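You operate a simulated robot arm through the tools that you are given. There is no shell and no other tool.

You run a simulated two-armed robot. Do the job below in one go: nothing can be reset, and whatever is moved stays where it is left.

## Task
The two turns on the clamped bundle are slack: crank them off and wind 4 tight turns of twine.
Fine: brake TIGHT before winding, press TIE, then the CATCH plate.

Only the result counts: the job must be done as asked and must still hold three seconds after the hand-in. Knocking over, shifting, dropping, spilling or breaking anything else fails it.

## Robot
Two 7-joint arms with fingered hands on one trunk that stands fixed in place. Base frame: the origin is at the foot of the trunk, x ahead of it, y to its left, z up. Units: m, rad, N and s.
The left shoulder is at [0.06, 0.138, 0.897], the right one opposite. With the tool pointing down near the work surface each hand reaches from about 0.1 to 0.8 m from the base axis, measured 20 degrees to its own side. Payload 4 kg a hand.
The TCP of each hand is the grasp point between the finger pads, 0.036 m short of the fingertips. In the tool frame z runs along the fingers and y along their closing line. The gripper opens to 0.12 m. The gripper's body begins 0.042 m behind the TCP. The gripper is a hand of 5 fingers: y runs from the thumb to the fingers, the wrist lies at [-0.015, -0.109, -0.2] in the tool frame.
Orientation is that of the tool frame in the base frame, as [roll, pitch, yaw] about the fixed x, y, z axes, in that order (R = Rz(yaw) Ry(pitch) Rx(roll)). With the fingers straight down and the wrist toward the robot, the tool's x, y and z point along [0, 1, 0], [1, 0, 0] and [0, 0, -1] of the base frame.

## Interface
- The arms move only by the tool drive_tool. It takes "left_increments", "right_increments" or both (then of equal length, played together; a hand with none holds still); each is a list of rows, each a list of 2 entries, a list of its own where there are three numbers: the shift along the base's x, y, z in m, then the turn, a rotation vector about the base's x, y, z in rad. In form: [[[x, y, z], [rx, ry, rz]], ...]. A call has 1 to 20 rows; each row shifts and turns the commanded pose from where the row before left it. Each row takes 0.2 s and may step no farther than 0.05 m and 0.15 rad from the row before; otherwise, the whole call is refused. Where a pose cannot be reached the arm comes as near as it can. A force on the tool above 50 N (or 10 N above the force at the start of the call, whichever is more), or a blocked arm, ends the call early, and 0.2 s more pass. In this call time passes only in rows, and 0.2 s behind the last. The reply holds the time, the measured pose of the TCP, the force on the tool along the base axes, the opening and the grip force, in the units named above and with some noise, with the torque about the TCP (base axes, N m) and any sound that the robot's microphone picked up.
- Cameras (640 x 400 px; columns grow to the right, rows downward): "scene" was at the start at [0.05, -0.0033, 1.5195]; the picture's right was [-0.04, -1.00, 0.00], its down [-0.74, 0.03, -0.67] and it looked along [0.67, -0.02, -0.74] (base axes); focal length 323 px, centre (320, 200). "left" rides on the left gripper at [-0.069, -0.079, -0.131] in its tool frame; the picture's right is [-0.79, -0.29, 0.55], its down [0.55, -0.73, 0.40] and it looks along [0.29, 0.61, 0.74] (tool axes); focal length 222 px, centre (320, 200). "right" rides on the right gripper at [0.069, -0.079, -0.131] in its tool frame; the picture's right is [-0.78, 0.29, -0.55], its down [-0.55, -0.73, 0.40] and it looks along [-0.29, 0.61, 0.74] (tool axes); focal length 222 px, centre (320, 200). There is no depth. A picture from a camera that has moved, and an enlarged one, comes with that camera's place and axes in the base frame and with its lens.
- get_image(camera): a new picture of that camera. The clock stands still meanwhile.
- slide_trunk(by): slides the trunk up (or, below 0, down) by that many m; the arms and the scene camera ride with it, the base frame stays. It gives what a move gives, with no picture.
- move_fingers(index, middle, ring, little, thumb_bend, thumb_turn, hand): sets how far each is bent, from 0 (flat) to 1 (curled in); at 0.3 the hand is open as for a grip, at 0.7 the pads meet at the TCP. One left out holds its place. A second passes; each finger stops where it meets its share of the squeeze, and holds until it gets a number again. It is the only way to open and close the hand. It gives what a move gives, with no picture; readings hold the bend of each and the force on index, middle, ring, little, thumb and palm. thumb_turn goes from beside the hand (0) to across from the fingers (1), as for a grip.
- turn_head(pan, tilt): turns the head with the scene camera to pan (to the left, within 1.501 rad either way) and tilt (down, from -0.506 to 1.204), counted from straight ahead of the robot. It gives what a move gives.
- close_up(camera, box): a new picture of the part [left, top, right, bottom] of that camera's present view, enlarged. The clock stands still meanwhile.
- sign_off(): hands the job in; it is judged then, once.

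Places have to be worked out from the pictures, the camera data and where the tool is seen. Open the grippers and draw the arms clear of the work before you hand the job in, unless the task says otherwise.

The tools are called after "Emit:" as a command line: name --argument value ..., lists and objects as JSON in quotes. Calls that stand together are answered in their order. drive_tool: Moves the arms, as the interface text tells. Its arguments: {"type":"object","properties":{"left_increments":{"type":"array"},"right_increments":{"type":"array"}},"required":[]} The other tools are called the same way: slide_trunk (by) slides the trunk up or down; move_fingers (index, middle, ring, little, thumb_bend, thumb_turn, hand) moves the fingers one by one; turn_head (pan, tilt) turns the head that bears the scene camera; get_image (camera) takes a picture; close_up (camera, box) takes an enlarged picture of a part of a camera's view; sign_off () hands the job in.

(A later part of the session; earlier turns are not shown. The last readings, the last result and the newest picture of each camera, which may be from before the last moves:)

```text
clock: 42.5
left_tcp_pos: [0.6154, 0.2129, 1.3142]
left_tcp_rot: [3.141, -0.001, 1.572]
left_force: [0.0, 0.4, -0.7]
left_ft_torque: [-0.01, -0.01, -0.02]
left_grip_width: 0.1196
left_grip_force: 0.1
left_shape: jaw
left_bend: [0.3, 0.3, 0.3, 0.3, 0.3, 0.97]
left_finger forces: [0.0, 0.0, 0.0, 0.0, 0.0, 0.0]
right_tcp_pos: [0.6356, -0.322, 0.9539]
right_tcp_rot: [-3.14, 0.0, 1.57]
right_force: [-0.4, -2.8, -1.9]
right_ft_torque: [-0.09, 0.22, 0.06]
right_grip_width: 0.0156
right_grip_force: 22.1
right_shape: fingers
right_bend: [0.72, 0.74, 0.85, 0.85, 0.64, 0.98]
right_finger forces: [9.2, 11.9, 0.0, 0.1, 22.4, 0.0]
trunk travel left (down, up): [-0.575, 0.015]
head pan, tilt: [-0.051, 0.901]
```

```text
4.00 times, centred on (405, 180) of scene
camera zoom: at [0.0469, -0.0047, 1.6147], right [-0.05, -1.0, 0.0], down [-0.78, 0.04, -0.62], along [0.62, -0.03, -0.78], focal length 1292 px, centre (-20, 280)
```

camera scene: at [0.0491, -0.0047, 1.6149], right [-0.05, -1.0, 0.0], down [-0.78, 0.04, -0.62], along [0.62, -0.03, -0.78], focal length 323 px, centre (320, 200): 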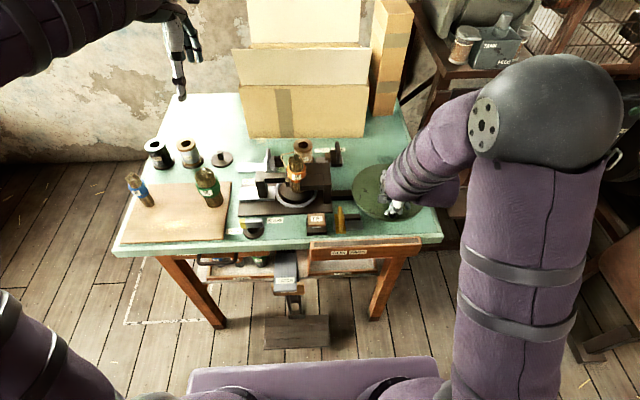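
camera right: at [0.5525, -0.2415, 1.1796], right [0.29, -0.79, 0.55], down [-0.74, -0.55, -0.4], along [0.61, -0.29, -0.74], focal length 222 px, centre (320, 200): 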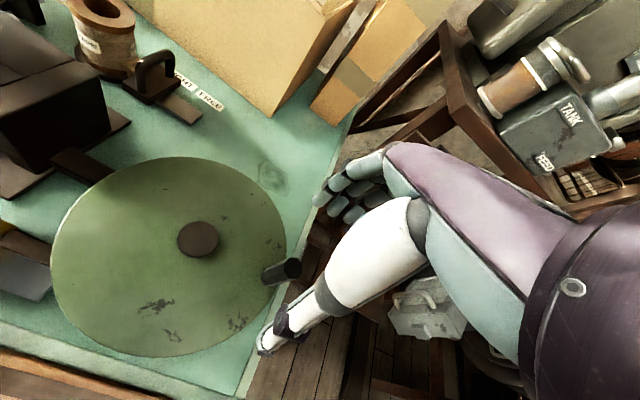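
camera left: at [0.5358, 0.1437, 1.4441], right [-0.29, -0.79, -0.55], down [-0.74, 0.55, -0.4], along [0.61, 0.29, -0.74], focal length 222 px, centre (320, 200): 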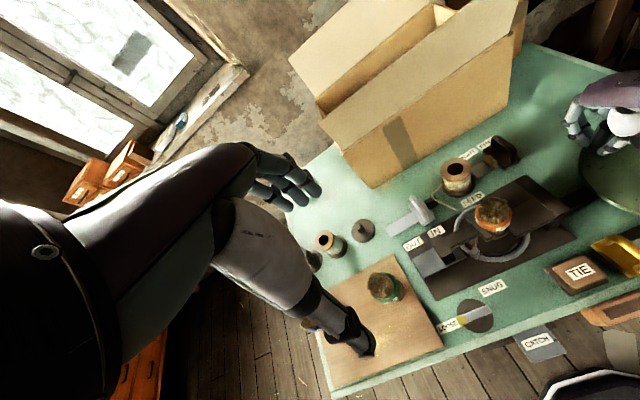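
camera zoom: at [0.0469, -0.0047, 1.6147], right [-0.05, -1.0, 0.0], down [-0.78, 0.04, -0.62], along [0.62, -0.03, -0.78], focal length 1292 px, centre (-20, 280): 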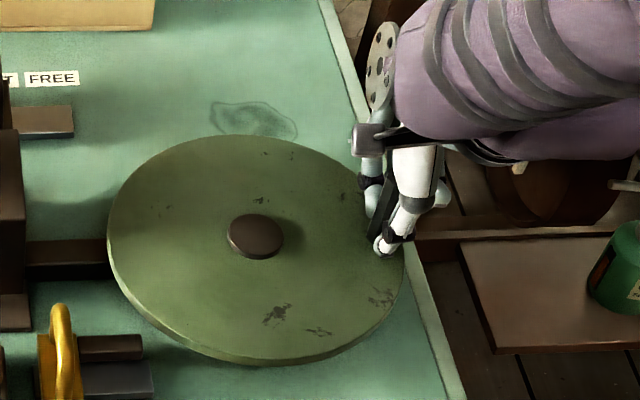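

This grip is solid: index 9 N, middle 12 N, thumb 22 N. I'll crank 60° counter-clockwise while turning the hand slightly with it.

Emit:
drive_tool --right_increments '[[[0.0241, 0.0032, 0], [0, 0, 0.08]], [[0.0224, 0.0093, 0], [0, 0, 0.08]], [[0.0193, 0.0148, 0], [0, 0, 0.08]], [[0.0148, 0.0193, 0], [0, 0, 0.08]]]'

Emit:
close_up --camera "right" --box '[240, 140, 440, 320]'

Emit:
close_up --camera "scene" --box '[345, 110, 455, 220]'

Emit:
close_up --camera "scene" --box '[270, 150, 350, 220]'

```text
clock: 43.5
left_tcp_pos: [0.6144, 0.2125, 1.314]
left_tcp_rot: [-3.141, -0.001, 1.569]
left_force: [0.1, -0.2, -0.2]
left_ft_torque: [-0.02, -0.01, 0.0]
left_grip_width: 0.1195
left_grip_force: 0.1
left_shape: jaw
left_bend: [0.3, 0.3, 0.3, 0.3, 0.3, 0.97]
left_finger forces: [0.1, 0.1, 0.1, 0.1, 0.0, 0.1]
right_tcp_pos: [0.7163, -0.2752, 0.9533]
right_tcp_rot: [-3.141, 0.001, 1.891]
right_force: [-2.3, -0.6, -5.0]
right_ft_torque: [-0.04, 0.1, 0.2]
right_grip_width: 0.016
right_grip_force: 22.7
right_shape: fingers
right_bend: [0.73, 0.74, 0.85, 0.85, 0.63, 1.0]
right_finger forces: [11.3, 11.7, 0.1, 0.0, 22.5, 0.0]
trunk travel left (down, up): [-0.575, 0.015]
head pan, tilt: [-0.051, 0.901]
```

```text
2.22 times, centred on (340, 230) of right
camera zoom: at [0.6195, -0.2352, 1.0842], right [0.52, -0.65, 0.55], down [-0.52, -0.75, -0.4], along [0.67, -0.08, -0.74], focal length 494 px, centre (276, 133)
```

zoom: 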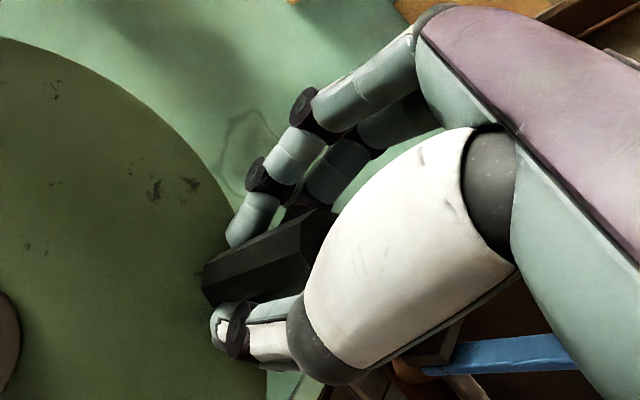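

```text
3.64 times, centred on (400, 165) of scene
camera zoom: at [0.0469, -0.0041, 1.6147], right [-0.05, -1.0, 0.0], down [-0.78, 0.04, -0.62], along [0.62, -0.03, -0.78], focal length 1174 px, centre (29, 327)
```

zoom: 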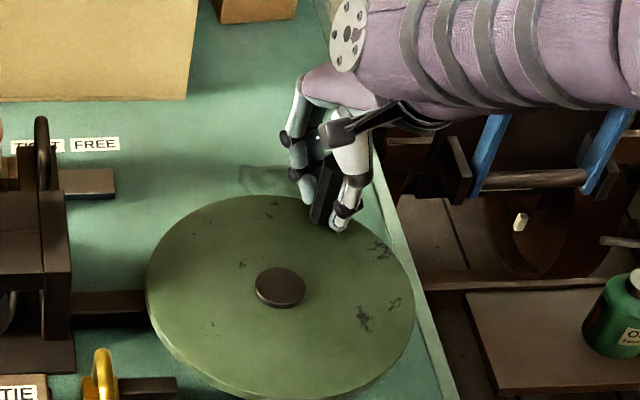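

```text
5.71 times, centred on (310, 185) of scene
camera zoom: at [0.0469, -0.0041, 1.6147], right [-0.05, -1.0, 0.0], down [-0.78, 0.04, -0.62], along [0.62, -0.03, -0.78], focal length 1846 px, centre (377, 286)
```

zoom: 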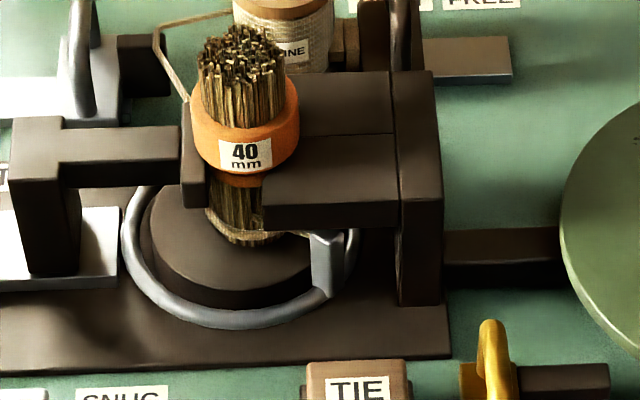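

Cranking works smoothly now with low forces; the clip is at front-right with about 1.67 turns wound. I'll continue 75° counter-clockwise, keeping this hand yaw so the knuckles stay clear of the clamp.

Emit:
drive_tool --right_increments '[[[0.0093, 0.0224, 0], [0, 0, 0.02]], [[0.0032, 0.0241, 0], [0, 0, 0.02]], [[-0.0032, 0.0241, 0], [0, 0, 0]], [[-0.0093, 0.0224, 0], [0, 0, 0]], [[-0.0148, 0.0193, 0], [0, 0, 0]]]'

Emit:
close_up --camera "right" --box '[240, 140, 440, 320]'

Emit:
close_up --camera "scene" --box '[325, 110, 435, 220]'

Emit:
close_up --camera "scene" --box '[270, 150, 350, 220]'

```text
clock: 44.7
left_tcp_pos: [0.6133, 0.2136, 1.315]
left_tcp_rot: [3.14, 0.0, 1.571]
left_force: [-0.1, 0.5, -0.3]
left_ft_torque: [-0.01, -0.03, 0.02]
left_grip_width: 0.1198
left_grip_force: 0.0
left_shape: jaw
left_bend: [0.3, 0.3, 0.3, 0.3, 0.3, 0.97]
left_finger forces: [0.1, 0.0, 0.1, 0.0, 0.0, 0.0]
right_tcp_pos: [0.7005, -0.1619, 0.954]
right_tcp_rot: [-3.142, 0.0, 1.931]
right_force: [0.7, 0.6, 0.5]
right_ft_torque: [0.02, 0.0, -0.01]
right_grip_width: 0.0
right_grip_force: 0.1
right_shape: fingers
right_bend: [0.74, 0.77, 0.85, 0.85, 0.69, 1.0]
right_finger forces: [0.0, 0.0, 0.0, 0.1, 0.0, 0.1]
trunk travel left (down, up): [-0.575, 0.015]
head pan, tilt: [-0.051, 0.901]
```

```text
2.22 times, centred on (340, 230) of right
camera zoom: at [0.6016, -0.126, 1.0852], right [0.55, -0.63, 0.55], down [-0.49, -0.77, -0.4], along [0.67, -0.05, -0.74], focal length 494 px, centre (276, 133)
```

zoom: 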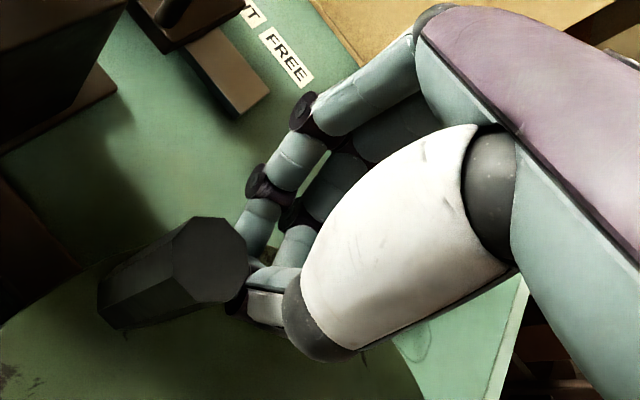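

```text
3.64 times, centred on (380, 165) of scene
camera zoom: at [0.0448, -0.0038, 1.615], right [-0.05, -1.0, 0.0], down [-0.78, 0.04, -0.62], along [0.62, -0.03, -0.78], focal length 1174 px, centre (102, 327)
```

zoom: 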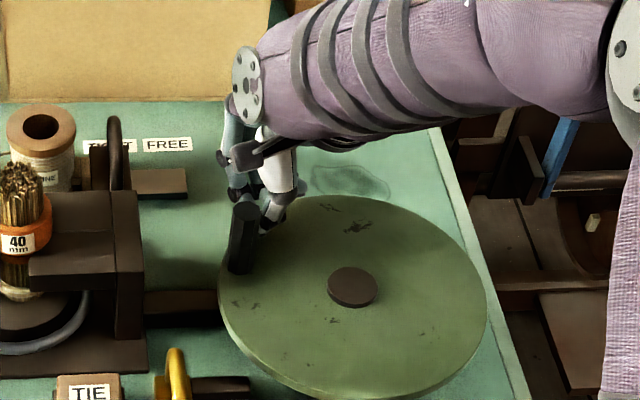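

```text
5.71 times, centred on (310, 185) of scene
camera zoom: at [0.0448, -0.0038, 1.615], right [-0.05, -1.0, 0.0], down [-0.78, 0.04, -0.62], along [0.62, -0.03, -0.78], focal length 1846 px, centre (377, 286)
```

zoom: 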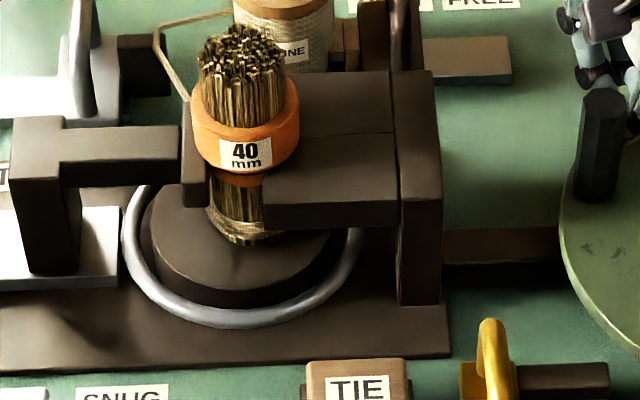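

The pinch squeezed the peg out ahead, so the wheel advanced by itself to about θ≈432°, roughly 2.8 turns. I'll lift the hand clear, open it, and look at exactly where the peg stands.

Emit:
drive_tool --right_increments '[[[0.005, -0.005, 0.01], [0, 0, 0]], [[0, 0, 0.04], [0, 0, 0]], [[0, 0, 0.04], [0, 0, 0]]]'

Emit:
move_fingers --hand "right" --index 0.38 --middle 0.38 --ring 0.38 --little 0.38 --thumb_bend 0.3 --thumb_turn 0.97

Emit:
get_image --camera "right"

Emit:
close_up --camera "scene" --box '[325, 130, 435, 220]'

Emit:
close_up --camera "left" --box '[420, 80, 640, 270]'

```text
clock: 45.5
left_tcp_pos: [0.6145, 0.2113, 1.3133]
left_tcp_rot: [3.14, 0.0, 1.57]
left_force: [-0.6, 0.0, 0.0]
left_ft_torque: [0.03, -0.02, 0.01]
left_grip_width: 0.1197
left_grip_force: 0.1
left_shape: jaw
left_bend: [0.3, 0.3, 0.3, 0.3, 0.3, 0.97]
left_finger forces: [0.1, 0.0, 0.0, 0.0, 0.0, 0.0]
right_tcp_pos: [0.7063, -0.1666, 1.0461]
right_tcp_rot: [3.141, -0.001, 1.93]
right_force: [-0.3, 0.8, -0.4]
right_ft_torque: [-0.01, 0.02, -0.03]
right_grip_width: 0.0
right_grip_force: 0.1
right_shape: fingers
right_bend: [0.74, 0.77, 0.85, 0.85, 0.69, 1.0]
right_finger forces: [0.0, 0.1, 0.0, 0.0, 0.0, 0.0]
trunk travel left (down, up): [-0.575, 0.015]
head pan, tilt: [-0.051, 0.901]
```

```text
clock: 46.5
left_tcp_pos: [0.6153, 0.212, 1.314]
left_tcp_rot: [3.141, -0.001, 1.571]
left_force: [0.2, -0.4, 1.2]
left_ft_torque: [0.01, -0.02, 0.03]
left_grip_width: 0.1198
left_grip_force: 0.1
left_shape: jaw
left_bend: [0.3, 0.3, 0.3, 0.3, 0.3, 0.97]
left_finger forces: [0.0, 0.1, 0.0, 0.0, 0.0, 0.1]
right_tcp_pos: [0.7069, -0.1671, 1.0457]
right_tcp_rot: [-3.141, 0.001, 1.929]
right_force: [-0.5, -0.9, -0.4]
right_ft_torque: [0.02, 0.01, 0.0]
right_grip_width: 0.1074
right_grip_force: 0.1
right_shape: fingers
right_bend: [0.38, 0.38, 0.38, 0.38, 0.3, 0.94]
right_finger forces: [0.0, 0.1, 0.1, 0.0, 0.0, 0.0]
trunk travel left (down, up): [-0.575, 0.015]
head pan, tilt: [-0.051, 0.901]
```

```text
taken
camera right: at [0.6085, -0.131, 1.1762], right [0.55, -0.63, 0.55], down [-0.49, -0.77, -0.4], along [0.67, -0.05, -0.74], focal length 222 px, centre (320, 200)
```

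right: 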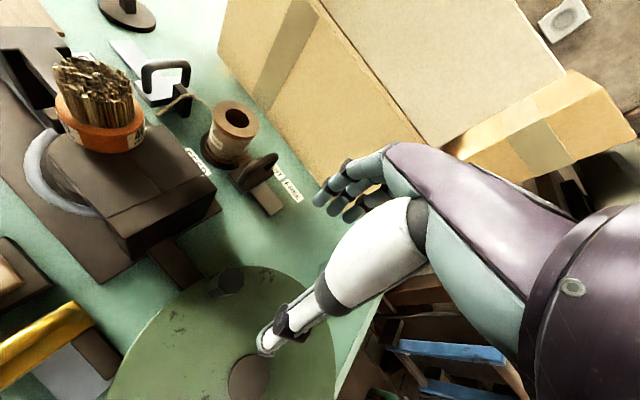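

```text
4.44 times, centred on (380, 175) of scene
camera zoom: at [0.0468, -0.0042, 1.6147], right [-0.05, -1.0, 0.0], down [-0.78, 0.04, -0.62], along [0.62, -0.03, -0.78], focal length 1435 px, centre (53, 311)
```

zoom: 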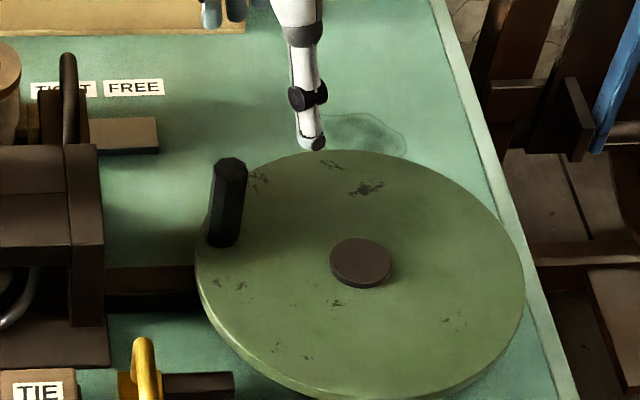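

```text
2.11 times, centred on (530, 175) of left
camera zoom: at [0.5362, 0.142, 1.4441], right [-0.29, -0.79, -0.55], down [-0.73, 0.55, -0.4], along [0.61, 0.29, -0.74], focal length 468 px, centre (-122, 253)
```

zoom: 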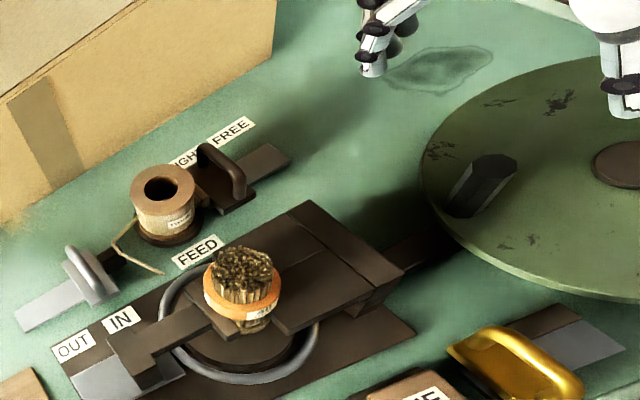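

The peg stands at about (0.664, -0.142). I'll move over it, keeping this yaw, and descend with the hand open.

Emit:
drive_tool --right_increments '[[[-0.022, 0.013, 0], [0, 0, 0]], [[-0.021, 0.012, 0], [0, 0, 0]], [[0, 0, -0.03], [0, 0, 0]], [[0, 0, -0.03], [0, 0, 0]]]'

Emit:
get_image --camera "right"

Emit:
close_up --camera "scene" --box '[325, 130, 435, 220]'

Emit:
close_up --camera "left" --box '[420, 80, 640, 270]'

```text
clock: 47.5
left_tcp_pos: [0.6147, 0.2114, 1.3137]
left_tcp_rot: [-3.141, -0.001, 1.571]
left_force: [0.1, 0.3, 0.7]
left_ft_torque: [0.02, -0.03, 0.01]
left_grip_width: 0.1197
left_grip_force: 0.1
left_shape: jaw
left_bend: [0.3, 0.3, 0.3, 0.3, 0.3, 0.97]
left_finger forces: [0.1, 0.1, 0.1, 0.0, 0.1, 0.0]
right_tcp_pos: [0.6651, -0.1427, 0.9855]
right_tcp_rot: [3.14, 0.0, 1.929]
right_force: [0.0, 0.4, -0.1]
right_ft_torque: [-0.02, 0.0, -0.04]
right_grip_width: 0.1077
right_grip_force: 0.1
right_shape: fingers
right_bend: [0.38, 0.38, 0.38, 0.38, 0.3, 0.94]
right_finger forces: [0.0, 0.0, 0.1, 0.0, 0.0, 0.0]
trunk travel left (down, up): [-0.575, 0.015]
head pan, tilt: [-0.051, 0.901]
```

```text
taken
camera right: at [0.5657, -0.1072, 1.1164], right [0.55, -0.63, 0.55], down [-0.5, -0.77, -0.4], along [0.67, -0.05, -0.74], focal length 222 px, centre (320, 200)
```

right: 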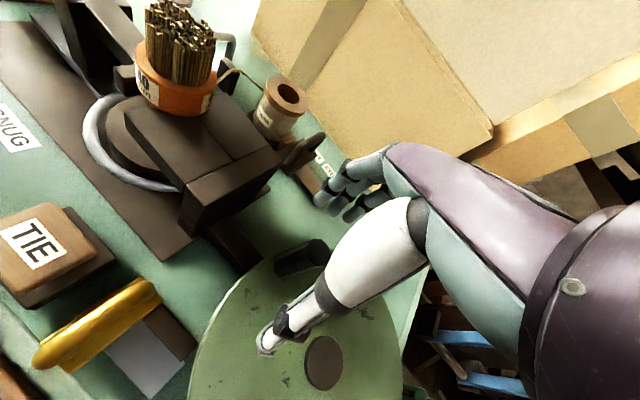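

```text
4.44 times, centred on (380, 175) of scene
camera zoom: at [0.0469, -0.0041, 1.6148], right [-0.05, -1.0, 0.0], down [-0.78, 0.04, -0.62], along [0.62, -0.03, -0.78], focal length 1435 px, centre (53, 311)
```

zoom: 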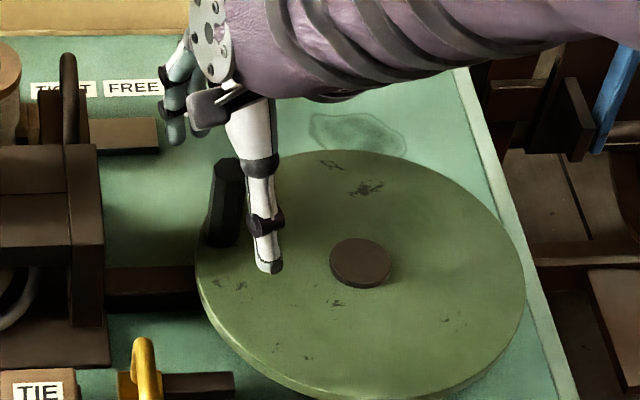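

```text
2.11 times, centred on (530, 175) of left
camera zoom: at [0.5363, 0.1421, 1.444], right [-0.29, -0.79, -0.55], down [-0.73, 0.55, -0.4], along [0.61, 0.29, -0.74], focal length 468 px, centre (-122, 253)
```

zoom: 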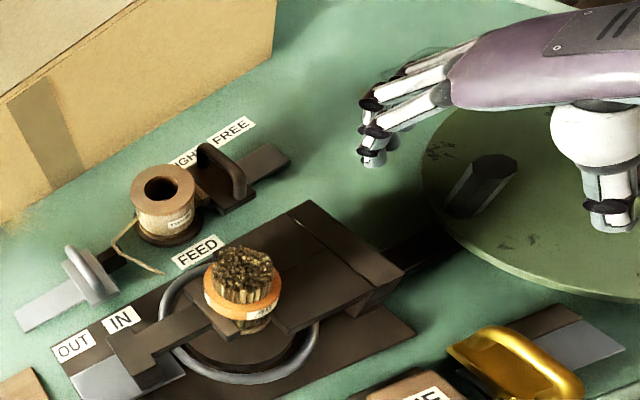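

The peg appears in the same place in the hand view as in the earlier good grasp. I'll descend the last 31 mm and grip.

Emit:
drive_tool --right_increments '[[[0, 0, -0.016], [0, 0, 0]], [[0, 0, -0.015], [0, 0, 0]]]'

Emit:
move_fingers --hand "right" --index 0.85 --middle 0.85 --ring 0.85 --little 0.85 --thumb_bend 0.75 --thumb_turn 0.97

Emit:
close_up --camera "right" --box '[240, 140, 440, 320]'

Emit:
close_up --camera "scene" --box '[325, 130, 435, 220]'

Emit:
close_up --camera "scene" --box '[270, 150, 350, 220]'

```text
clock: 48.1
left_tcp_pos: [0.615, 0.2108, 1.3137]
left_tcp_rot: [-3.141, -0.001, 1.57]
left_force: [0.6, 0.0, -0.4]
left_ft_torque: [-0.03, 0.0, 0.0]
left_grip_width: 0.1199
left_grip_force: 0.1
left_shape: jaw
left_bend: [0.3, 0.3, 0.3, 0.3, 0.3, 0.97]
left_finger forces: [0.0, 0.1, 0.0, 0.0, 0.1, 0.0]
right_tcp_pos: [0.6651, -0.1428, 0.9559]
right_tcp_rot: [3.141, -0.001, 1.932]
right_force: [0.0, 0.0, -0.7]
right_ft_torque: [-0.01, 0.0, -0.02]
right_grip_width: 0.1074
right_grip_force: 0.0
right_shape: fingers
right_bend: [0.38, 0.38, 0.38, 0.38, 0.3, 0.94]
right_finger forces: [0.0, 0.0, 0.1, 0.1, 0.0, 0.1]
trunk travel left (down, up): [-0.575, 0.015]
head pan, tilt: [-0.051, 0.901]
```

```text
clock: 49.1
left_tcp_pos: [0.6159, 0.2137, 1.3134]
left_tcp_rot: [3.141, 0.003, 1.571]
left_force: [0.0, -0.5, -0.3]
left_ft_torque: [0.02, -0.02, 0.05]
left_grip_width: 0.1197
left_grip_force: 0.1
left_shape: jaw
left_bend: [0.3, 0.3, 0.3, 0.3, 0.3, 0.97]
left_finger forces: [0.1, 0.0, 0.1, 0.1, 0.0, 0.0]
right_tcp_pos: [0.6664, -0.1413, 0.9555]
right_tcp_rot: [3.14, -0.002, 1.931]
right_force: [5.9, 8.2, 1.3]
right_ft_torque: [0.31, -0.52, 0.26]
right_grip_width: 0.0141
right_grip_force: 21.1
right_shape: fingers
right_bend: [0.73, 0.6, 0.85, 0.85, 0.64, 0.99]
right_finger forces: [12.6, 13.9, 0.0, 0.0, 16.1, 0.0]
trunk travel left (down, up): [-0.575, 0.015]
head pan, tilt: [-0.051, 0.901]
```

```text
2.22 times, centred on (340, 230) of right
camera zoom: at [0.567, -0.1054, 1.0851], right [0.55, -0.63, 0.55], down [-0.49, -0.77, -0.4], along [0.68, -0.05, -0.74], focal length 494 px, centre (276, 133)
```

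zoom: 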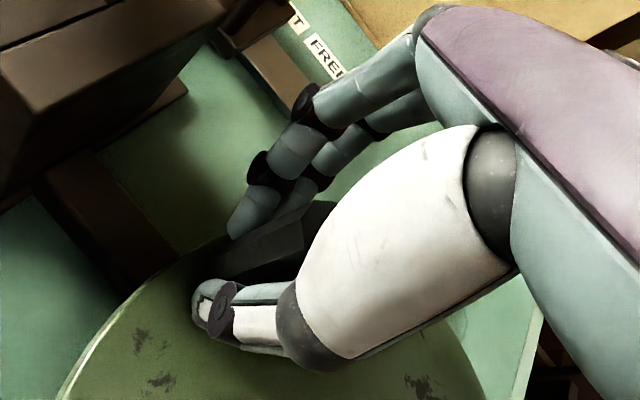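

```text
4.44 times, centred on (380, 175) of scene
camera zoom: at [0.0474, -0.0032, 1.6147], right [-0.05, -1.0, 0.0], down [-0.78, 0.04, -0.62], along [0.62, -0.03, -0.78], focal length 1435 px, centre (53, 311)
```

zoom: 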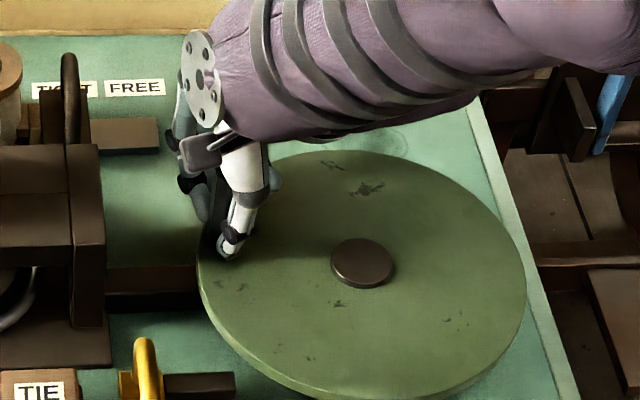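

```text
5.71 times, centred on (310, 185) of scene
camera zoom: at [0.0474, -0.0032, 1.6147], right [-0.05, -1.0, 0.0], down [-0.78, 0.04, -0.62], along [0.62, -0.03, -0.78], focal length 1846 px, centre (377, 286)
```

zoom: 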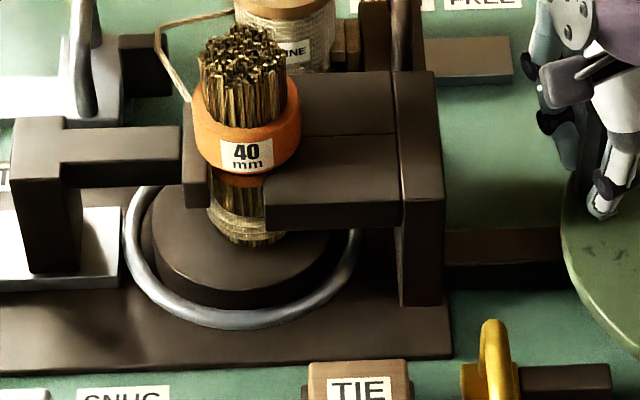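

The grip is firm again and nearly three turns show on the bundle. I'll crank another 60° counter-clockwise.

Emit:
drive_tool --right_increments '[[[-0.0238, 0.0048, 0], [0, 0, 0]], [[-0.0242, -0.0015, 0], [0, 0, 0.03]], [[-0.023, -0.0077, 0], [0, 0, 0.1]], [[-0.0202, -0.0134, 0], [0, 0, 0.1]]]'

Emit:
close_up --camera "right" --box '[240, 140, 440, 320]'

Emit:
close_up --camera "scene" --box '[325, 130, 435, 230]'

Emit:
close_up --camera "scene" --box '[270, 150, 350, 220]'

```text
clock: 50.1
left_tcp_pos: [0.6122, 0.2137, 1.3143]
left_tcp_rot: [3.141, 0.003, 1.57]
left_force: [0.0, 0.1, 0.3]
left_ft_torque: [0.01, -0.01, -0.02]
left_grip_width: 0.1199
left_grip_force: 0.1
left_shape: jaw
left_bend: [0.3, 0.3, 0.3, 0.3, 0.3, 0.97]
left_finger forces: [0.0, 0.0, 0.1, 0.0, 0.0, 0.0]
right_tcp_pos: [0.5679, -0.15, 0.9559]
right_tcp_rot: [3.142, 0.0, 2.174]
right_force: [-13.2, 39.2, 14.2]
right_ft_torque: [2.03, 0.5, 1.61]
right_grip_width: 0.0
right_grip_force: 26.6
right_shape: fingers
right_bend: [0.73, 0.55, 0.85, 0.85, 0.71, 0.98]
right_finger forces: [0.0, 45.3, 8.0, 0.0, 0.0, 0.0]
trunk travel left (down, up): [-0.575, 0.015]
head pan, tilt: [-0.051, 0.901]
```

```text
2.22 times, centred on (340, 230) of right
camera zoom: at [0.4633, -0.14, 1.0868], right [0.69, -0.48, 0.55], down [-0.29, -0.87, -0.4], along [0.67, 0.11, -0.74], focal length 494 px, centre (276, 133)
```

zoom: 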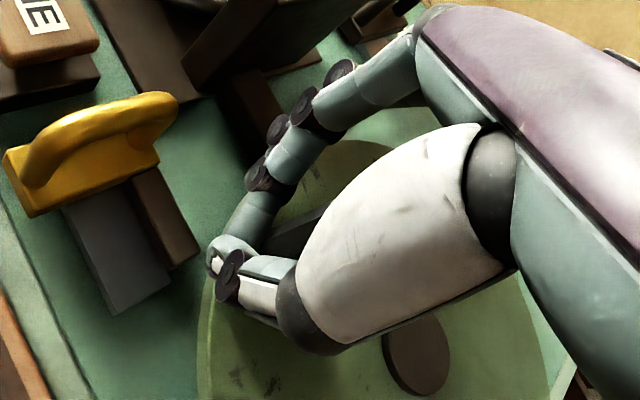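

```text
4.00 times, centred on (380, 180) of scene
camera zoom: at [0.043, -0.0001, 1.615], right [-0.05, -1.0, 0.0], down [-0.78, 0.04, -0.62], along [0.62, -0.03, -0.78], focal length 1292 px, centre (80, 280)
```

zoom: 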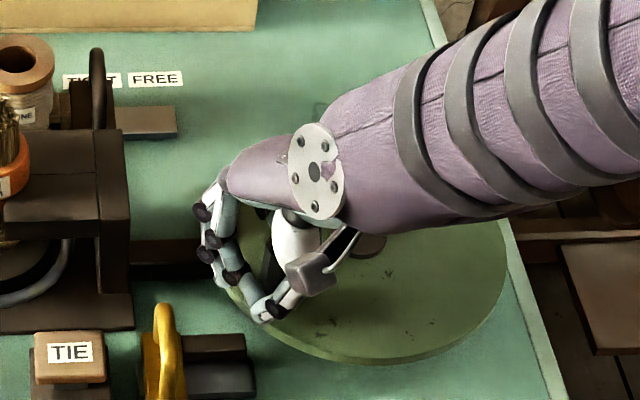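

```text
5.71 times, centred on (310, 185) of scene
camera zoom: at [0.043, -0.0001, 1.615], right [-0.05, -1.0, 0.0], down [-0.78, 0.04, -0.62], along [0.62, -0.03, -0.78], focal length 1846 px, centre (377, 286)
```

zoom: 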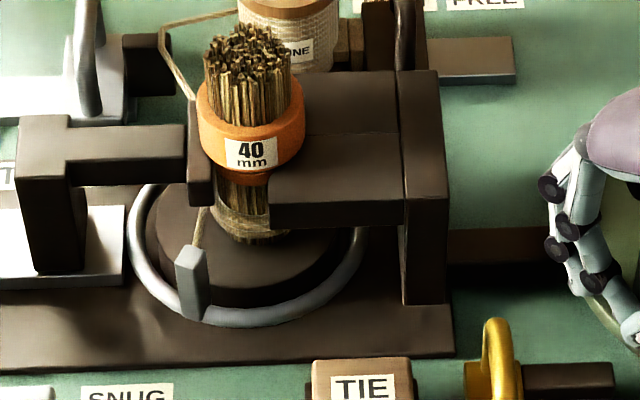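

The load again pushed the peg partway out of the pinch (41 N), with about 3.4 turns wound. I'll release, lift and check the peg position before a fresh grip for the last stretch.

Emit:
move_fingers --hand "right" --index 0.38 --middle 0.38 --ring 0.38 --little 0.38 --thumb_bend 0.3 --thumb_turn 0.97

Emit:
drive_tool --right_increments '[[[0, 0, 0.03], [0, 0, 0]], [[0, 0, 0.03], [0, 0, 0]], [[0, 0, 0.03], [0, 0, 0]]]'

Emit:
get_image --camera "right"

Emit:
close_up --camera "scene" --box '[325, 130, 435, 230]'

Emit:
close_up --camera "scene" --box '[270, 150, 350, 220]'

```text
clock: 51.1
left_tcp_pos: [0.6157, 0.2112, 1.3151]
left_tcp_rot: [-3.141, 0.0, 1.57]
left_force: [-0.2, 0.4, -0.3]
left_ft_torque: [0.03, -0.02, 0.0]
left_grip_width: 0.1196
left_grip_force: 0.0
left_shape: jaw
left_bend: [0.3, 0.3, 0.3, 0.3, 0.3, 0.97]
left_finger forces: [0.1, 0.1, 0.1, 0.1, 0.0, 0.0]
right_tcp_pos: [0.5728, -0.1609, 0.9538]
right_tcp_rot: [3.14, 0.0, 2.158]
right_force: [0.3, -0.5, 4.6]
right_ft_torque: [0.07, -0.28, -0.08]
right_grip_width: 0.108
right_grip_force: 3.4
right_shape: fingers
right_bend: [0.38, 0.38, 0.38, 0.38, 0.3, 0.94]
right_finger forces: [0.0, 5.5, 0.1, 0.1, 0.0, 0.1]
trunk travel left (down, up): [-0.575, 0.015]
head pan, tilt: [-0.051, 0.901]
```

```text
clock: 51.9
left_tcp_pos: [0.6144, 0.2118, 1.3138]
left_tcp_rot: [3.141, 0.0, 1.569]
left_force: [0.2, -0.4, -0.1]
left_ft_torque: [0.01, -0.01, 0.0]
left_grip_width: 0.1196
left_grip_force: 0.1
left_shape: jaw
left_bend: [0.3, 0.3, 0.3, 0.3, 0.3, 0.97]
left_finger forces: [0.1, 0.0, 0.0, 0.0, 0.0, 0.0]
right_tcp_pos: [0.5698, -0.1624, 1.0456]
right_tcp_rot: [-3.14, 0.0, 2.16]
right_force: [-1.1, 0.4, 0.0]
right_ft_torque: [0.0, 0.0, -0.02]
right_grip_width: 0.1077
right_grip_force: 0.2
right_shape: fingers
right_bend: [0.38, 0.38, 0.38, 0.38, 0.3, 0.94]
right_finger forces: [0.0, 0.0, 0.0, 0.1, 0.1, 0.1]
trunk travel left (down, up): [-0.575, 0.015]
head pan, tilt: [-0.051, 0.901]
```

```text
taken
camera right: at [0.4658, -0.1492, 1.1746], right [0.68, -0.49, 0.55], down [-0.31, -0.87, -0.4], along [0.67, 0.1, -0.74], focal length 222 px, centre (320, 200)
```

right: 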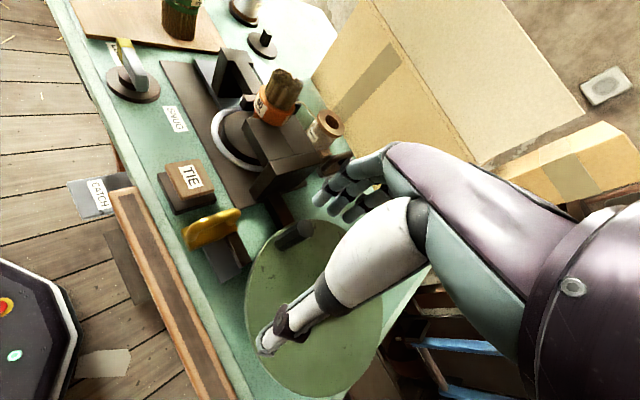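

```text
4.00 times, centred on (380, 180) of scene
camera zoom: at [0.0458, -0.004, 1.6147], right [-0.05, -1.0, 0.0], down [-0.78, 0.04, -0.62], along [0.62, -0.03, -0.78], focal length 1292 px, centre (80, 280)
```

zoom: 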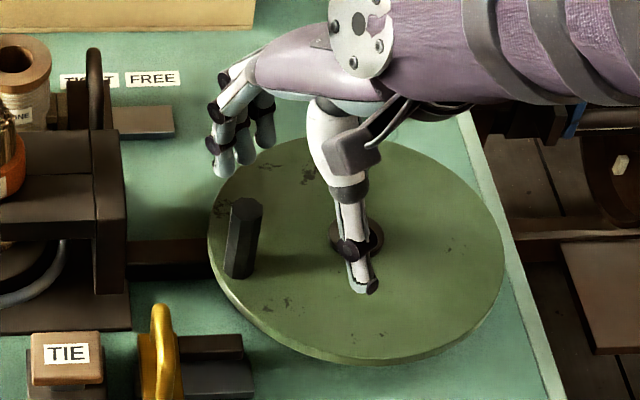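

```text
5.71 times, centred on (310, 185) of scene
camera zoom: at [0.0458, -0.004, 1.6147], right [-0.05, -1.0, 0.0], down [-0.78, 0.04, -0.62], along [0.62, -0.03, -0.78], focal length 1846 px, centre (377, 286)
```

zoom: 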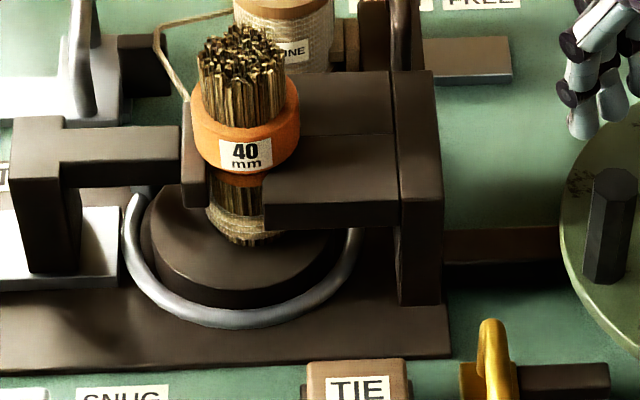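

The wheel slipped back a little; the peg is at θ≈466° (3.2 turns), near (0.610, -0.139). For the last 74° I'll grip with the hand yawed to match (1.85 rad) and then turn the hand exactly with the wheel, so the peg can't work loose.

Emit:
drive_tool --right_increments '[[[0.014, 0.008, 0], [0, 0, -0.105]], [[0.0135, 0.008, 0], [0, 0, -0.105]], [[0.013, 0.007, 0], [0, 0, -0.1]], [[0, 0, -0.03], [0, 0, 0]], [[0, 0, -0.03], [0, 0, 0]]]'

Emit:
get_image --camera "right"

Emit:
close_up --camera "scene" --box '[325, 130, 435, 230]'

Emit:
close_up --camera "left" --box '[420, 80, 640, 270]'

```text
clock: 53.1
left_tcp_pos: [0.6133, 0.2121, 1.3136]
left_tcp_rot: [-3.141, 0.001, 1.571]
left_force: [0.5, 0.6, -0.2]
left_ft_torque: [0.01, 0.0, -0.01]
left_grip_width: 0.1198
left_grip_force: 0.0
left_shape: jaw
left_bend: [0.3, 0.3, 0.3, 0.3, 0.3, 0.97]
left_finger forces: [0.0, 0.1, 0.1, 0.1, 0.1, 0.0]
right_tcp_pos: [0.6131, -0.1366, 0.9826]
right_tcp_rot: [3.142, -0.001, 1.85]
right_force: [0.2, 0.7, 0.6]
right_ft_torque: [0.0, -0.03, 0.01]
right_grip_width: 0.1078
right_grip_force: 0.1
right_shape: fingers
right_bend: [0.38, 0.38, 0.38, 0.38, 0.3, 0.94]
right_finger forces: [0.0, 0.1, 0.1, 0.0, 0.0, 0.0]
trunk travel left (down, up): [-0.575, 0.015]
head pan, tilt: [-0.051, 0.901]
```

```text
taken
camera right: at [0.5176, -0.0931, 1.1143], right [0.5, -0.67, 0.55], down [-0.56, -0.73, -0.4], along [0.67, -0.11, -0.74], focal length 222 px, centre (320, 200)
```

right: 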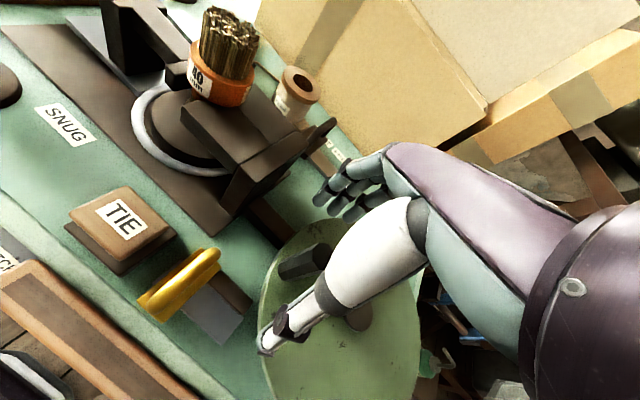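

```text
4.00 times, centred on (380, 180) of scene
camera zoom: at [0.0472, -0.0038, 1.6148], right [-0.05, -1.0, 0.0], down [-0.78, 0.04, -0.62], along [0.62, -0.03, -0.78], focal length 1292 px, centre (80, 280)
```

zoom: 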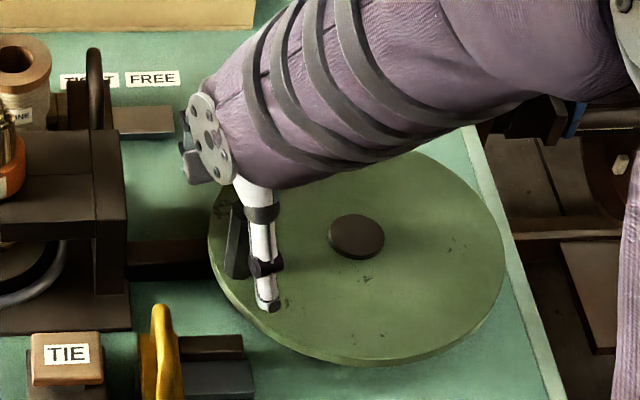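

```text
2.11 times, centred on (530, 175) of left
camera zoom: at [0.5365, 0.1425, 1.4439], right [-0.29, -0.79, -0.55], down [-0.74, 0.55, -0.4], along [0.61, 0.29, -0.74], focal length 468 px, centre (-122, 253)
```

zoom: 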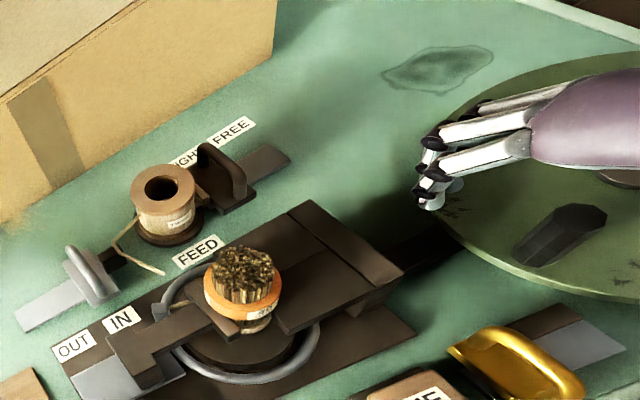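

The alignment looks right. I'll make a small correction, descend and grip.

Emit:
drive_tool --right_increments '[[[-0.002, -0.0015, -0.014], [0, 0, 0]], [[0, 0, -0.014], [0, 0, 0]]]'

Emit:
move_fingers --hand "right" --index 0.85 --middle 0.85 --ring 0.85 --little 0.85 --thumb_bend 0.75 --thumb_turn 0.97

Emit:
close_up --camera "right" --box '[240, 140, 440, 320]'

Emit:
close_up --camera "scene" --box '[325, 130, 435, 230]'

```text
clock: 53.7
left_tcp_pos: [0.6154, 0.2108, 1.3135]
left_tcp_rot: [-3.141, -0.001, 1.57]
left_force: [0.1, 0.2, -0.4]
left_ft_torque: [-0.01, 0.0, 0.01]
left_grip_width: 0.1195
left_grip_force: 0.1
left_shape: jaw
left_bend: [0.3, 0.3, 0.3, 0.3, 0.3, 0.97]
left_finger forces: [0.0, 0.0, 0.0, 0.0, 0.1, 0.0]
right_tcp_pos: [0.6106, -0.1374, 0.9565]
right_tcp_rot: [3.142, 0.0, 1.849]
right_force: [0.6, -0.3, -0.5]
right_ft_torque: [-0.01, -0.02, 0.0]
right_grip_width: 0.1077
right_grip_force: 0.0
right_shape: fingers
right_bend: [0.38, 0.38, 0.38, 0.38, 0.3, 0.94]
right_finger forces: [0.0, 0.1, 0.0, 0.0, 0.0, 0.0]
trunk travel left (down, up): [-0.575, 0.015]
head pan, tilt: [-0.051, 0.901]
```

```text
clock: 54.7
left_tcp_pos: [0.6157, 0.2126, 1.3126]
left_tcp_rot: [-3.141, 0.002, 1.57]
left_force: [-0.6, 0.1, -0.2]
left_ft_torque: [-0.01, -0.02, 0.01]
left_grip_width: 0.1196
left_grip_force: 0.0
left_shape: jaw
left_bend: [0.3, 0.3, 0.3, 0.3, 0.3, 0.97]
left_finger forces: [0.0, 0.1, 0.0, 0.0, 0.0, 0.0]
right_tcp_pos: [0.6097, -0.137, 0.9553]
right_tcp_rot: [-3.138, 0.0, 1.85]
right_force: [0.1, 4.4, -13.5]
right_ft_torque: [0.12, 0.06, 0.06]
right_grip_width: 0.0088
right_grip_force: 16.4
right_shape: fingers
right_bend: [0.74, 0.72, 0.85, 0.85, 0.65, 0.98]
right_finger forces: [9.4, 10.1, 0.1, 0.0, 13.4, 0.0]
trunk travel left (down, up): [-0.575, 0.015]
head pan, tilt: [-0.051, 0.901]
```

```text
2.22 times, centred on (340, 230) of right
camera zoom: at [0.5152, -0.0934, 1.0856], right [0.5, -0.67, 0.55], down [-0.56, -0.73, -0.4], along [0.67, -0.11, -0.74], focal length 494 px, centre (276, 133)
```

zoom: 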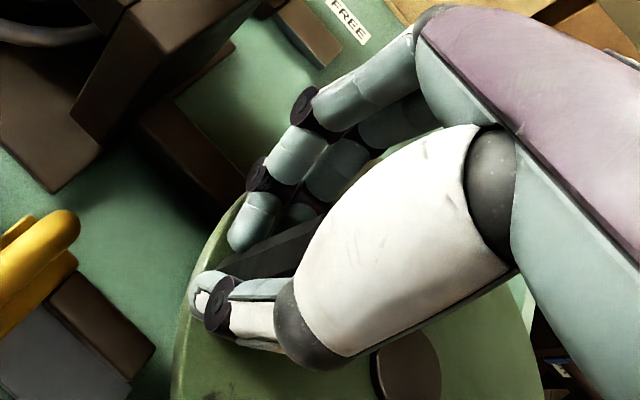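

```text
4.00 times, centred on (380, 180) of scene
camera zoom: at [0.0478, -0.0039, 1.6146], right [-0.05, -1.0, 0.0], down [-0.78, 0.04, -0.62], along [0.62, -0.03, -0.78], focal length 1292 px, centre (80, 280)
```

zoom: 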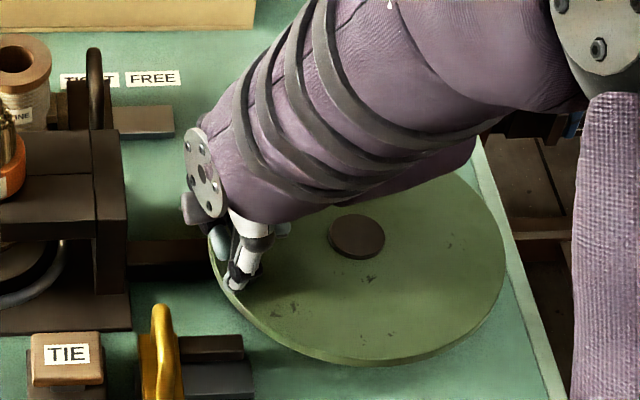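

The grip is well centred (index 9 N, middle 10 N, thumb 13 N). I'll crank 41° with the hand turning rigidly along with the wheel.

Emit:
drive_tool --right_increments '[[[-0.0128, -0.0047, 0], [0, 0, 0.1437]], [[-0.0121, -0.0065, 0], [0, 0, 0.1437]], [[-0.011, -0.0081, 0], [0, 0, 0.1437]], [[-0.0097, -0.0096, 0], [0, 0, 0.1437]], [[-0.0082, -0.0109, 0], [0, 0, 0.1437]]]'

Emit:
close_up --camera "right" --box '[240, 140, 440, 320]'

Emit:
close_up --camera "scene" --box '[325, 130, 435, 230]'

Emit:
close_up --camera "scene" --box '[270, 150, 350, 220]'

```text
clock: 55.9
left_tcp_pos: [0.6133, 0.2116, 1.3138]
left_tcp_rot: [3.139, 0.001, 1.57]
left_force: [0.5, -0.5, 0.0]
left_ft_torque: [0.0, 0.01, -0.03]
left_grip_width: 0.1197
left_grip_force: 0.0
left_shape: jaw
left_bend: [0.3, 0.3, 0.3, 0.3, 0.3, 0.97]
left_finger forces: [0.0, 0.0, 0.1, 0.1, 0.1, 0.1]
right_tcp_pos: [0.5524, -0.1782, 0.956]
right_tcp_rot: [-3.14, -0.003, 2.573]
right_force: [-15.9, 10.8, -11.8]
right_ft_torque: [0.27, 0.38, 0.06]
right_grip_width: 0.0095
right_grip_force: 20.5
right_shape: fingers
right_bend: [0.74, 0.73, 0.85, 0.85, 0.65, 0.97]
right_finger forces: [16.0, 9.1, 0.0, 0.1, 16.2, 0.0]
trunk travel left (down, up): [-0.575, 0.015]
head pan, tilt: [-0.051, 0.901]
```

```text
2.22 times, centred on (340, 230) of right
camera zoom: at [0.4525, -0.209, 1.0865], right [0.82, -0.18, 0.54], down [0.07, -0.92, -0.4], along [0.57, 0.36, -0.74], focal length 494 px, centre (276, 133)
```

zoom: 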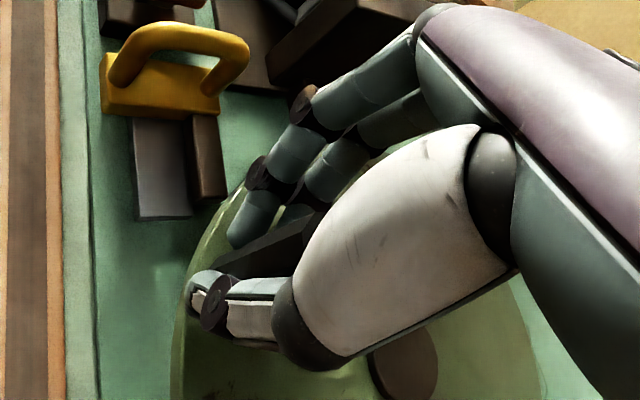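

```text
4.00 times, centred on (380, 180) of scene
camera zoom: at [0.0451, -0.0038, 1.6148], right [-0.05, -1.0, 0.0], down [-0.78, 0.04, -0.62], along [0.62, -0.03, -0.78], focal length 1292 px, centre (80, 280)
```

zoom: 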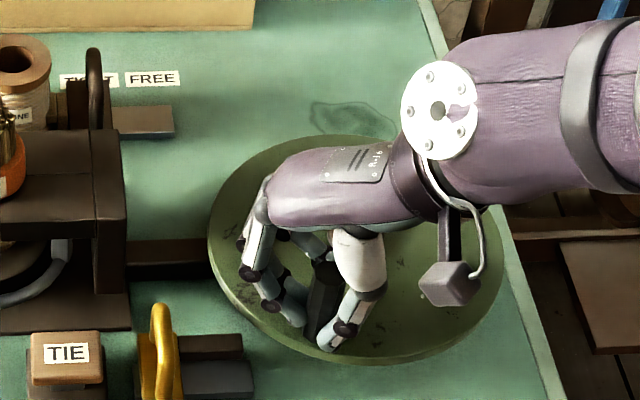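

```text
5.71 times, centred on (310, 185) of scene
camera zoom: at [0.0451, -0.0038, 1.6148], right [-0.05, -1.0, 0.0], down [-0.78, 0.04, -0.62], along [0.62, -0.03, -0.78], focal length 1846 px, centre (377, 286)
```

zoom: 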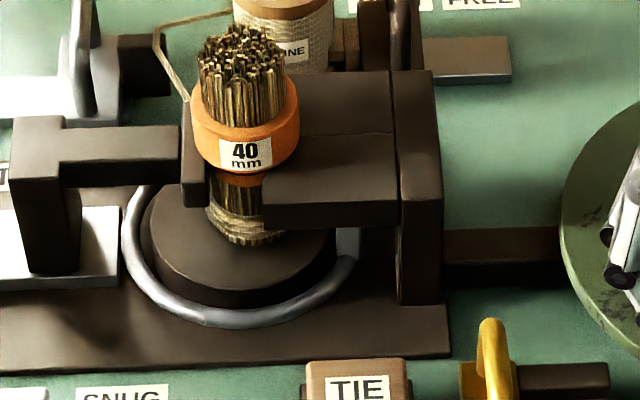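

The rigid crank works perfectly; the clip is at the right side, around 3.7 turns. I'll crank another 16.5° and then compare the clip with its home position.

Emit:
drive_tool --right_increments '[[[-0.0066, -0.012, 0], [0, 0, 0.1437]], [[-0.0048, -0.0128, 0], [0, 0, 0.1437]]]'

Emit:
close_up --camera "left" --box '[340, 60, 640, 300]'

Emit:
close_up --camera "scene" --box '[325, 130, 435, 230]'

Emit:
close_up --camera "scene" --box '[270, 150, 350, 220]'

Emit:
get_image --camera "right"

```text
clock: 56.5
left_tcp_pos: [0.6129, 0.212, 1.3138]
left_tcp_rot: [3.14, 0.001, 1.572]
left_force: [0.6, -0.4, -0.1]
left_ft_torque: [0.01, -0.01, 0.02]
left_grip_width: 0.1195
left_grip_force: 0.0
left_shape: jaw
left_bend: [0.3, 0.3, 0.3, 0.3, 0.3, 0.97]
left_finger forces: [0.1, 0.0, 0.0, 0.1, 0.0, 0.0]
right_tcp_pos: [0.5424, -0.2055, 0.955]
right_tcp_rot: [-3.14, -0.003, 2.857]
right_force: [-21.2, 6.1, -6.3]
right_ft_torque: [0.08, 0.52, 0.05]
right_grip_width: 0.0097
right_grip_force: 21.6
right_shape: fingers
right_bend: [0.74, 0.73, 0.85, 0.85, 0.65, 0.97]
right_finger forces: [17.3, 9.0, 0.1, 0.0, 16.4, 0.0]
trunk travel left (down, up): [-0.575, 0.015]
head pan, tilt: [-0.051, 0.901]
```

```text
1.67 times, centred on (490, 180) of left
camera zoom: at [0.5341, 0.142, 1.4449], right [-0.29, -0.79, -0.55], down [-0.73, 0.55, -0.4], along [0.61, 0.29, -0.74], focal length 370 px, centre (37, 233)
```

zoom: 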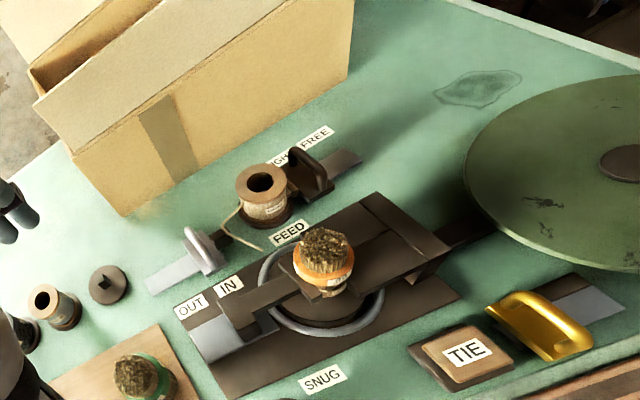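

```text
4.00 times, centred on (380, 180) of scene
camera zoom: at [0.0445, -0.0039, 1.6149], right [-0.05, -1.0, 0.0], down [-0.78, 0.04, -0.62], along [0.62, -0.03, -0.78], focal length 1292 px, centre (80, 280)
```

zoom: 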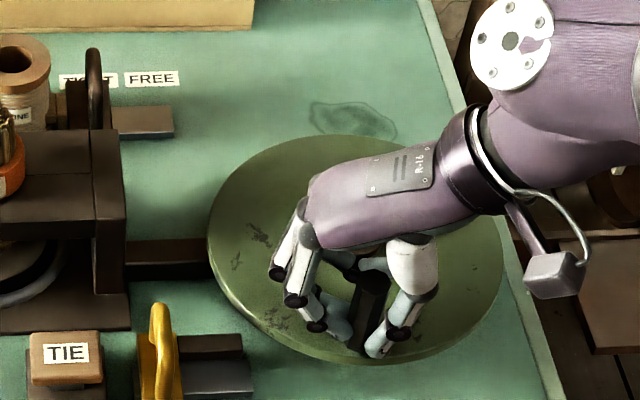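

```text
5.71 times, centred on (310, 185) of scene
camera zoom: at [0.0445, -0.0039, 1.6149], right [-0.05, -1.0, 0.0], down [-0.78, 0.04, -0.62], along [0.62, -0.03, -0.78], focal length 1846 px, centre (377, 286)
```

zoom: 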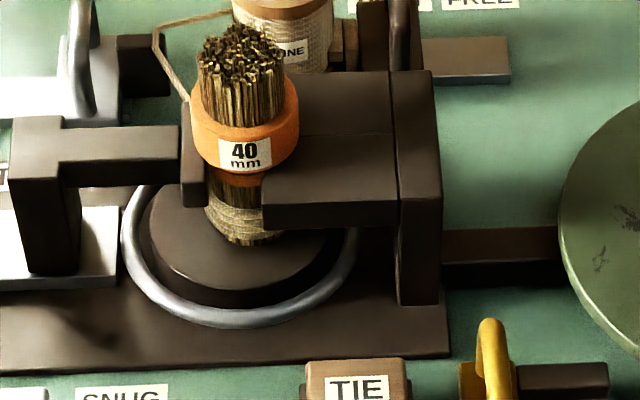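

```text
taken
camera right: at [0.4534, -0.2624, 1.0861], right [0.84, 0.06, 0.54], down [0.32, -0.86, -0.4], along [0.44, 0.51, -0.74], focal length 222 px, centre (320, 200)
```

right: 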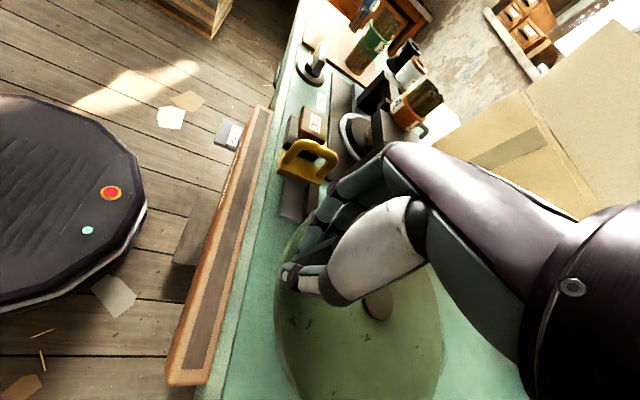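

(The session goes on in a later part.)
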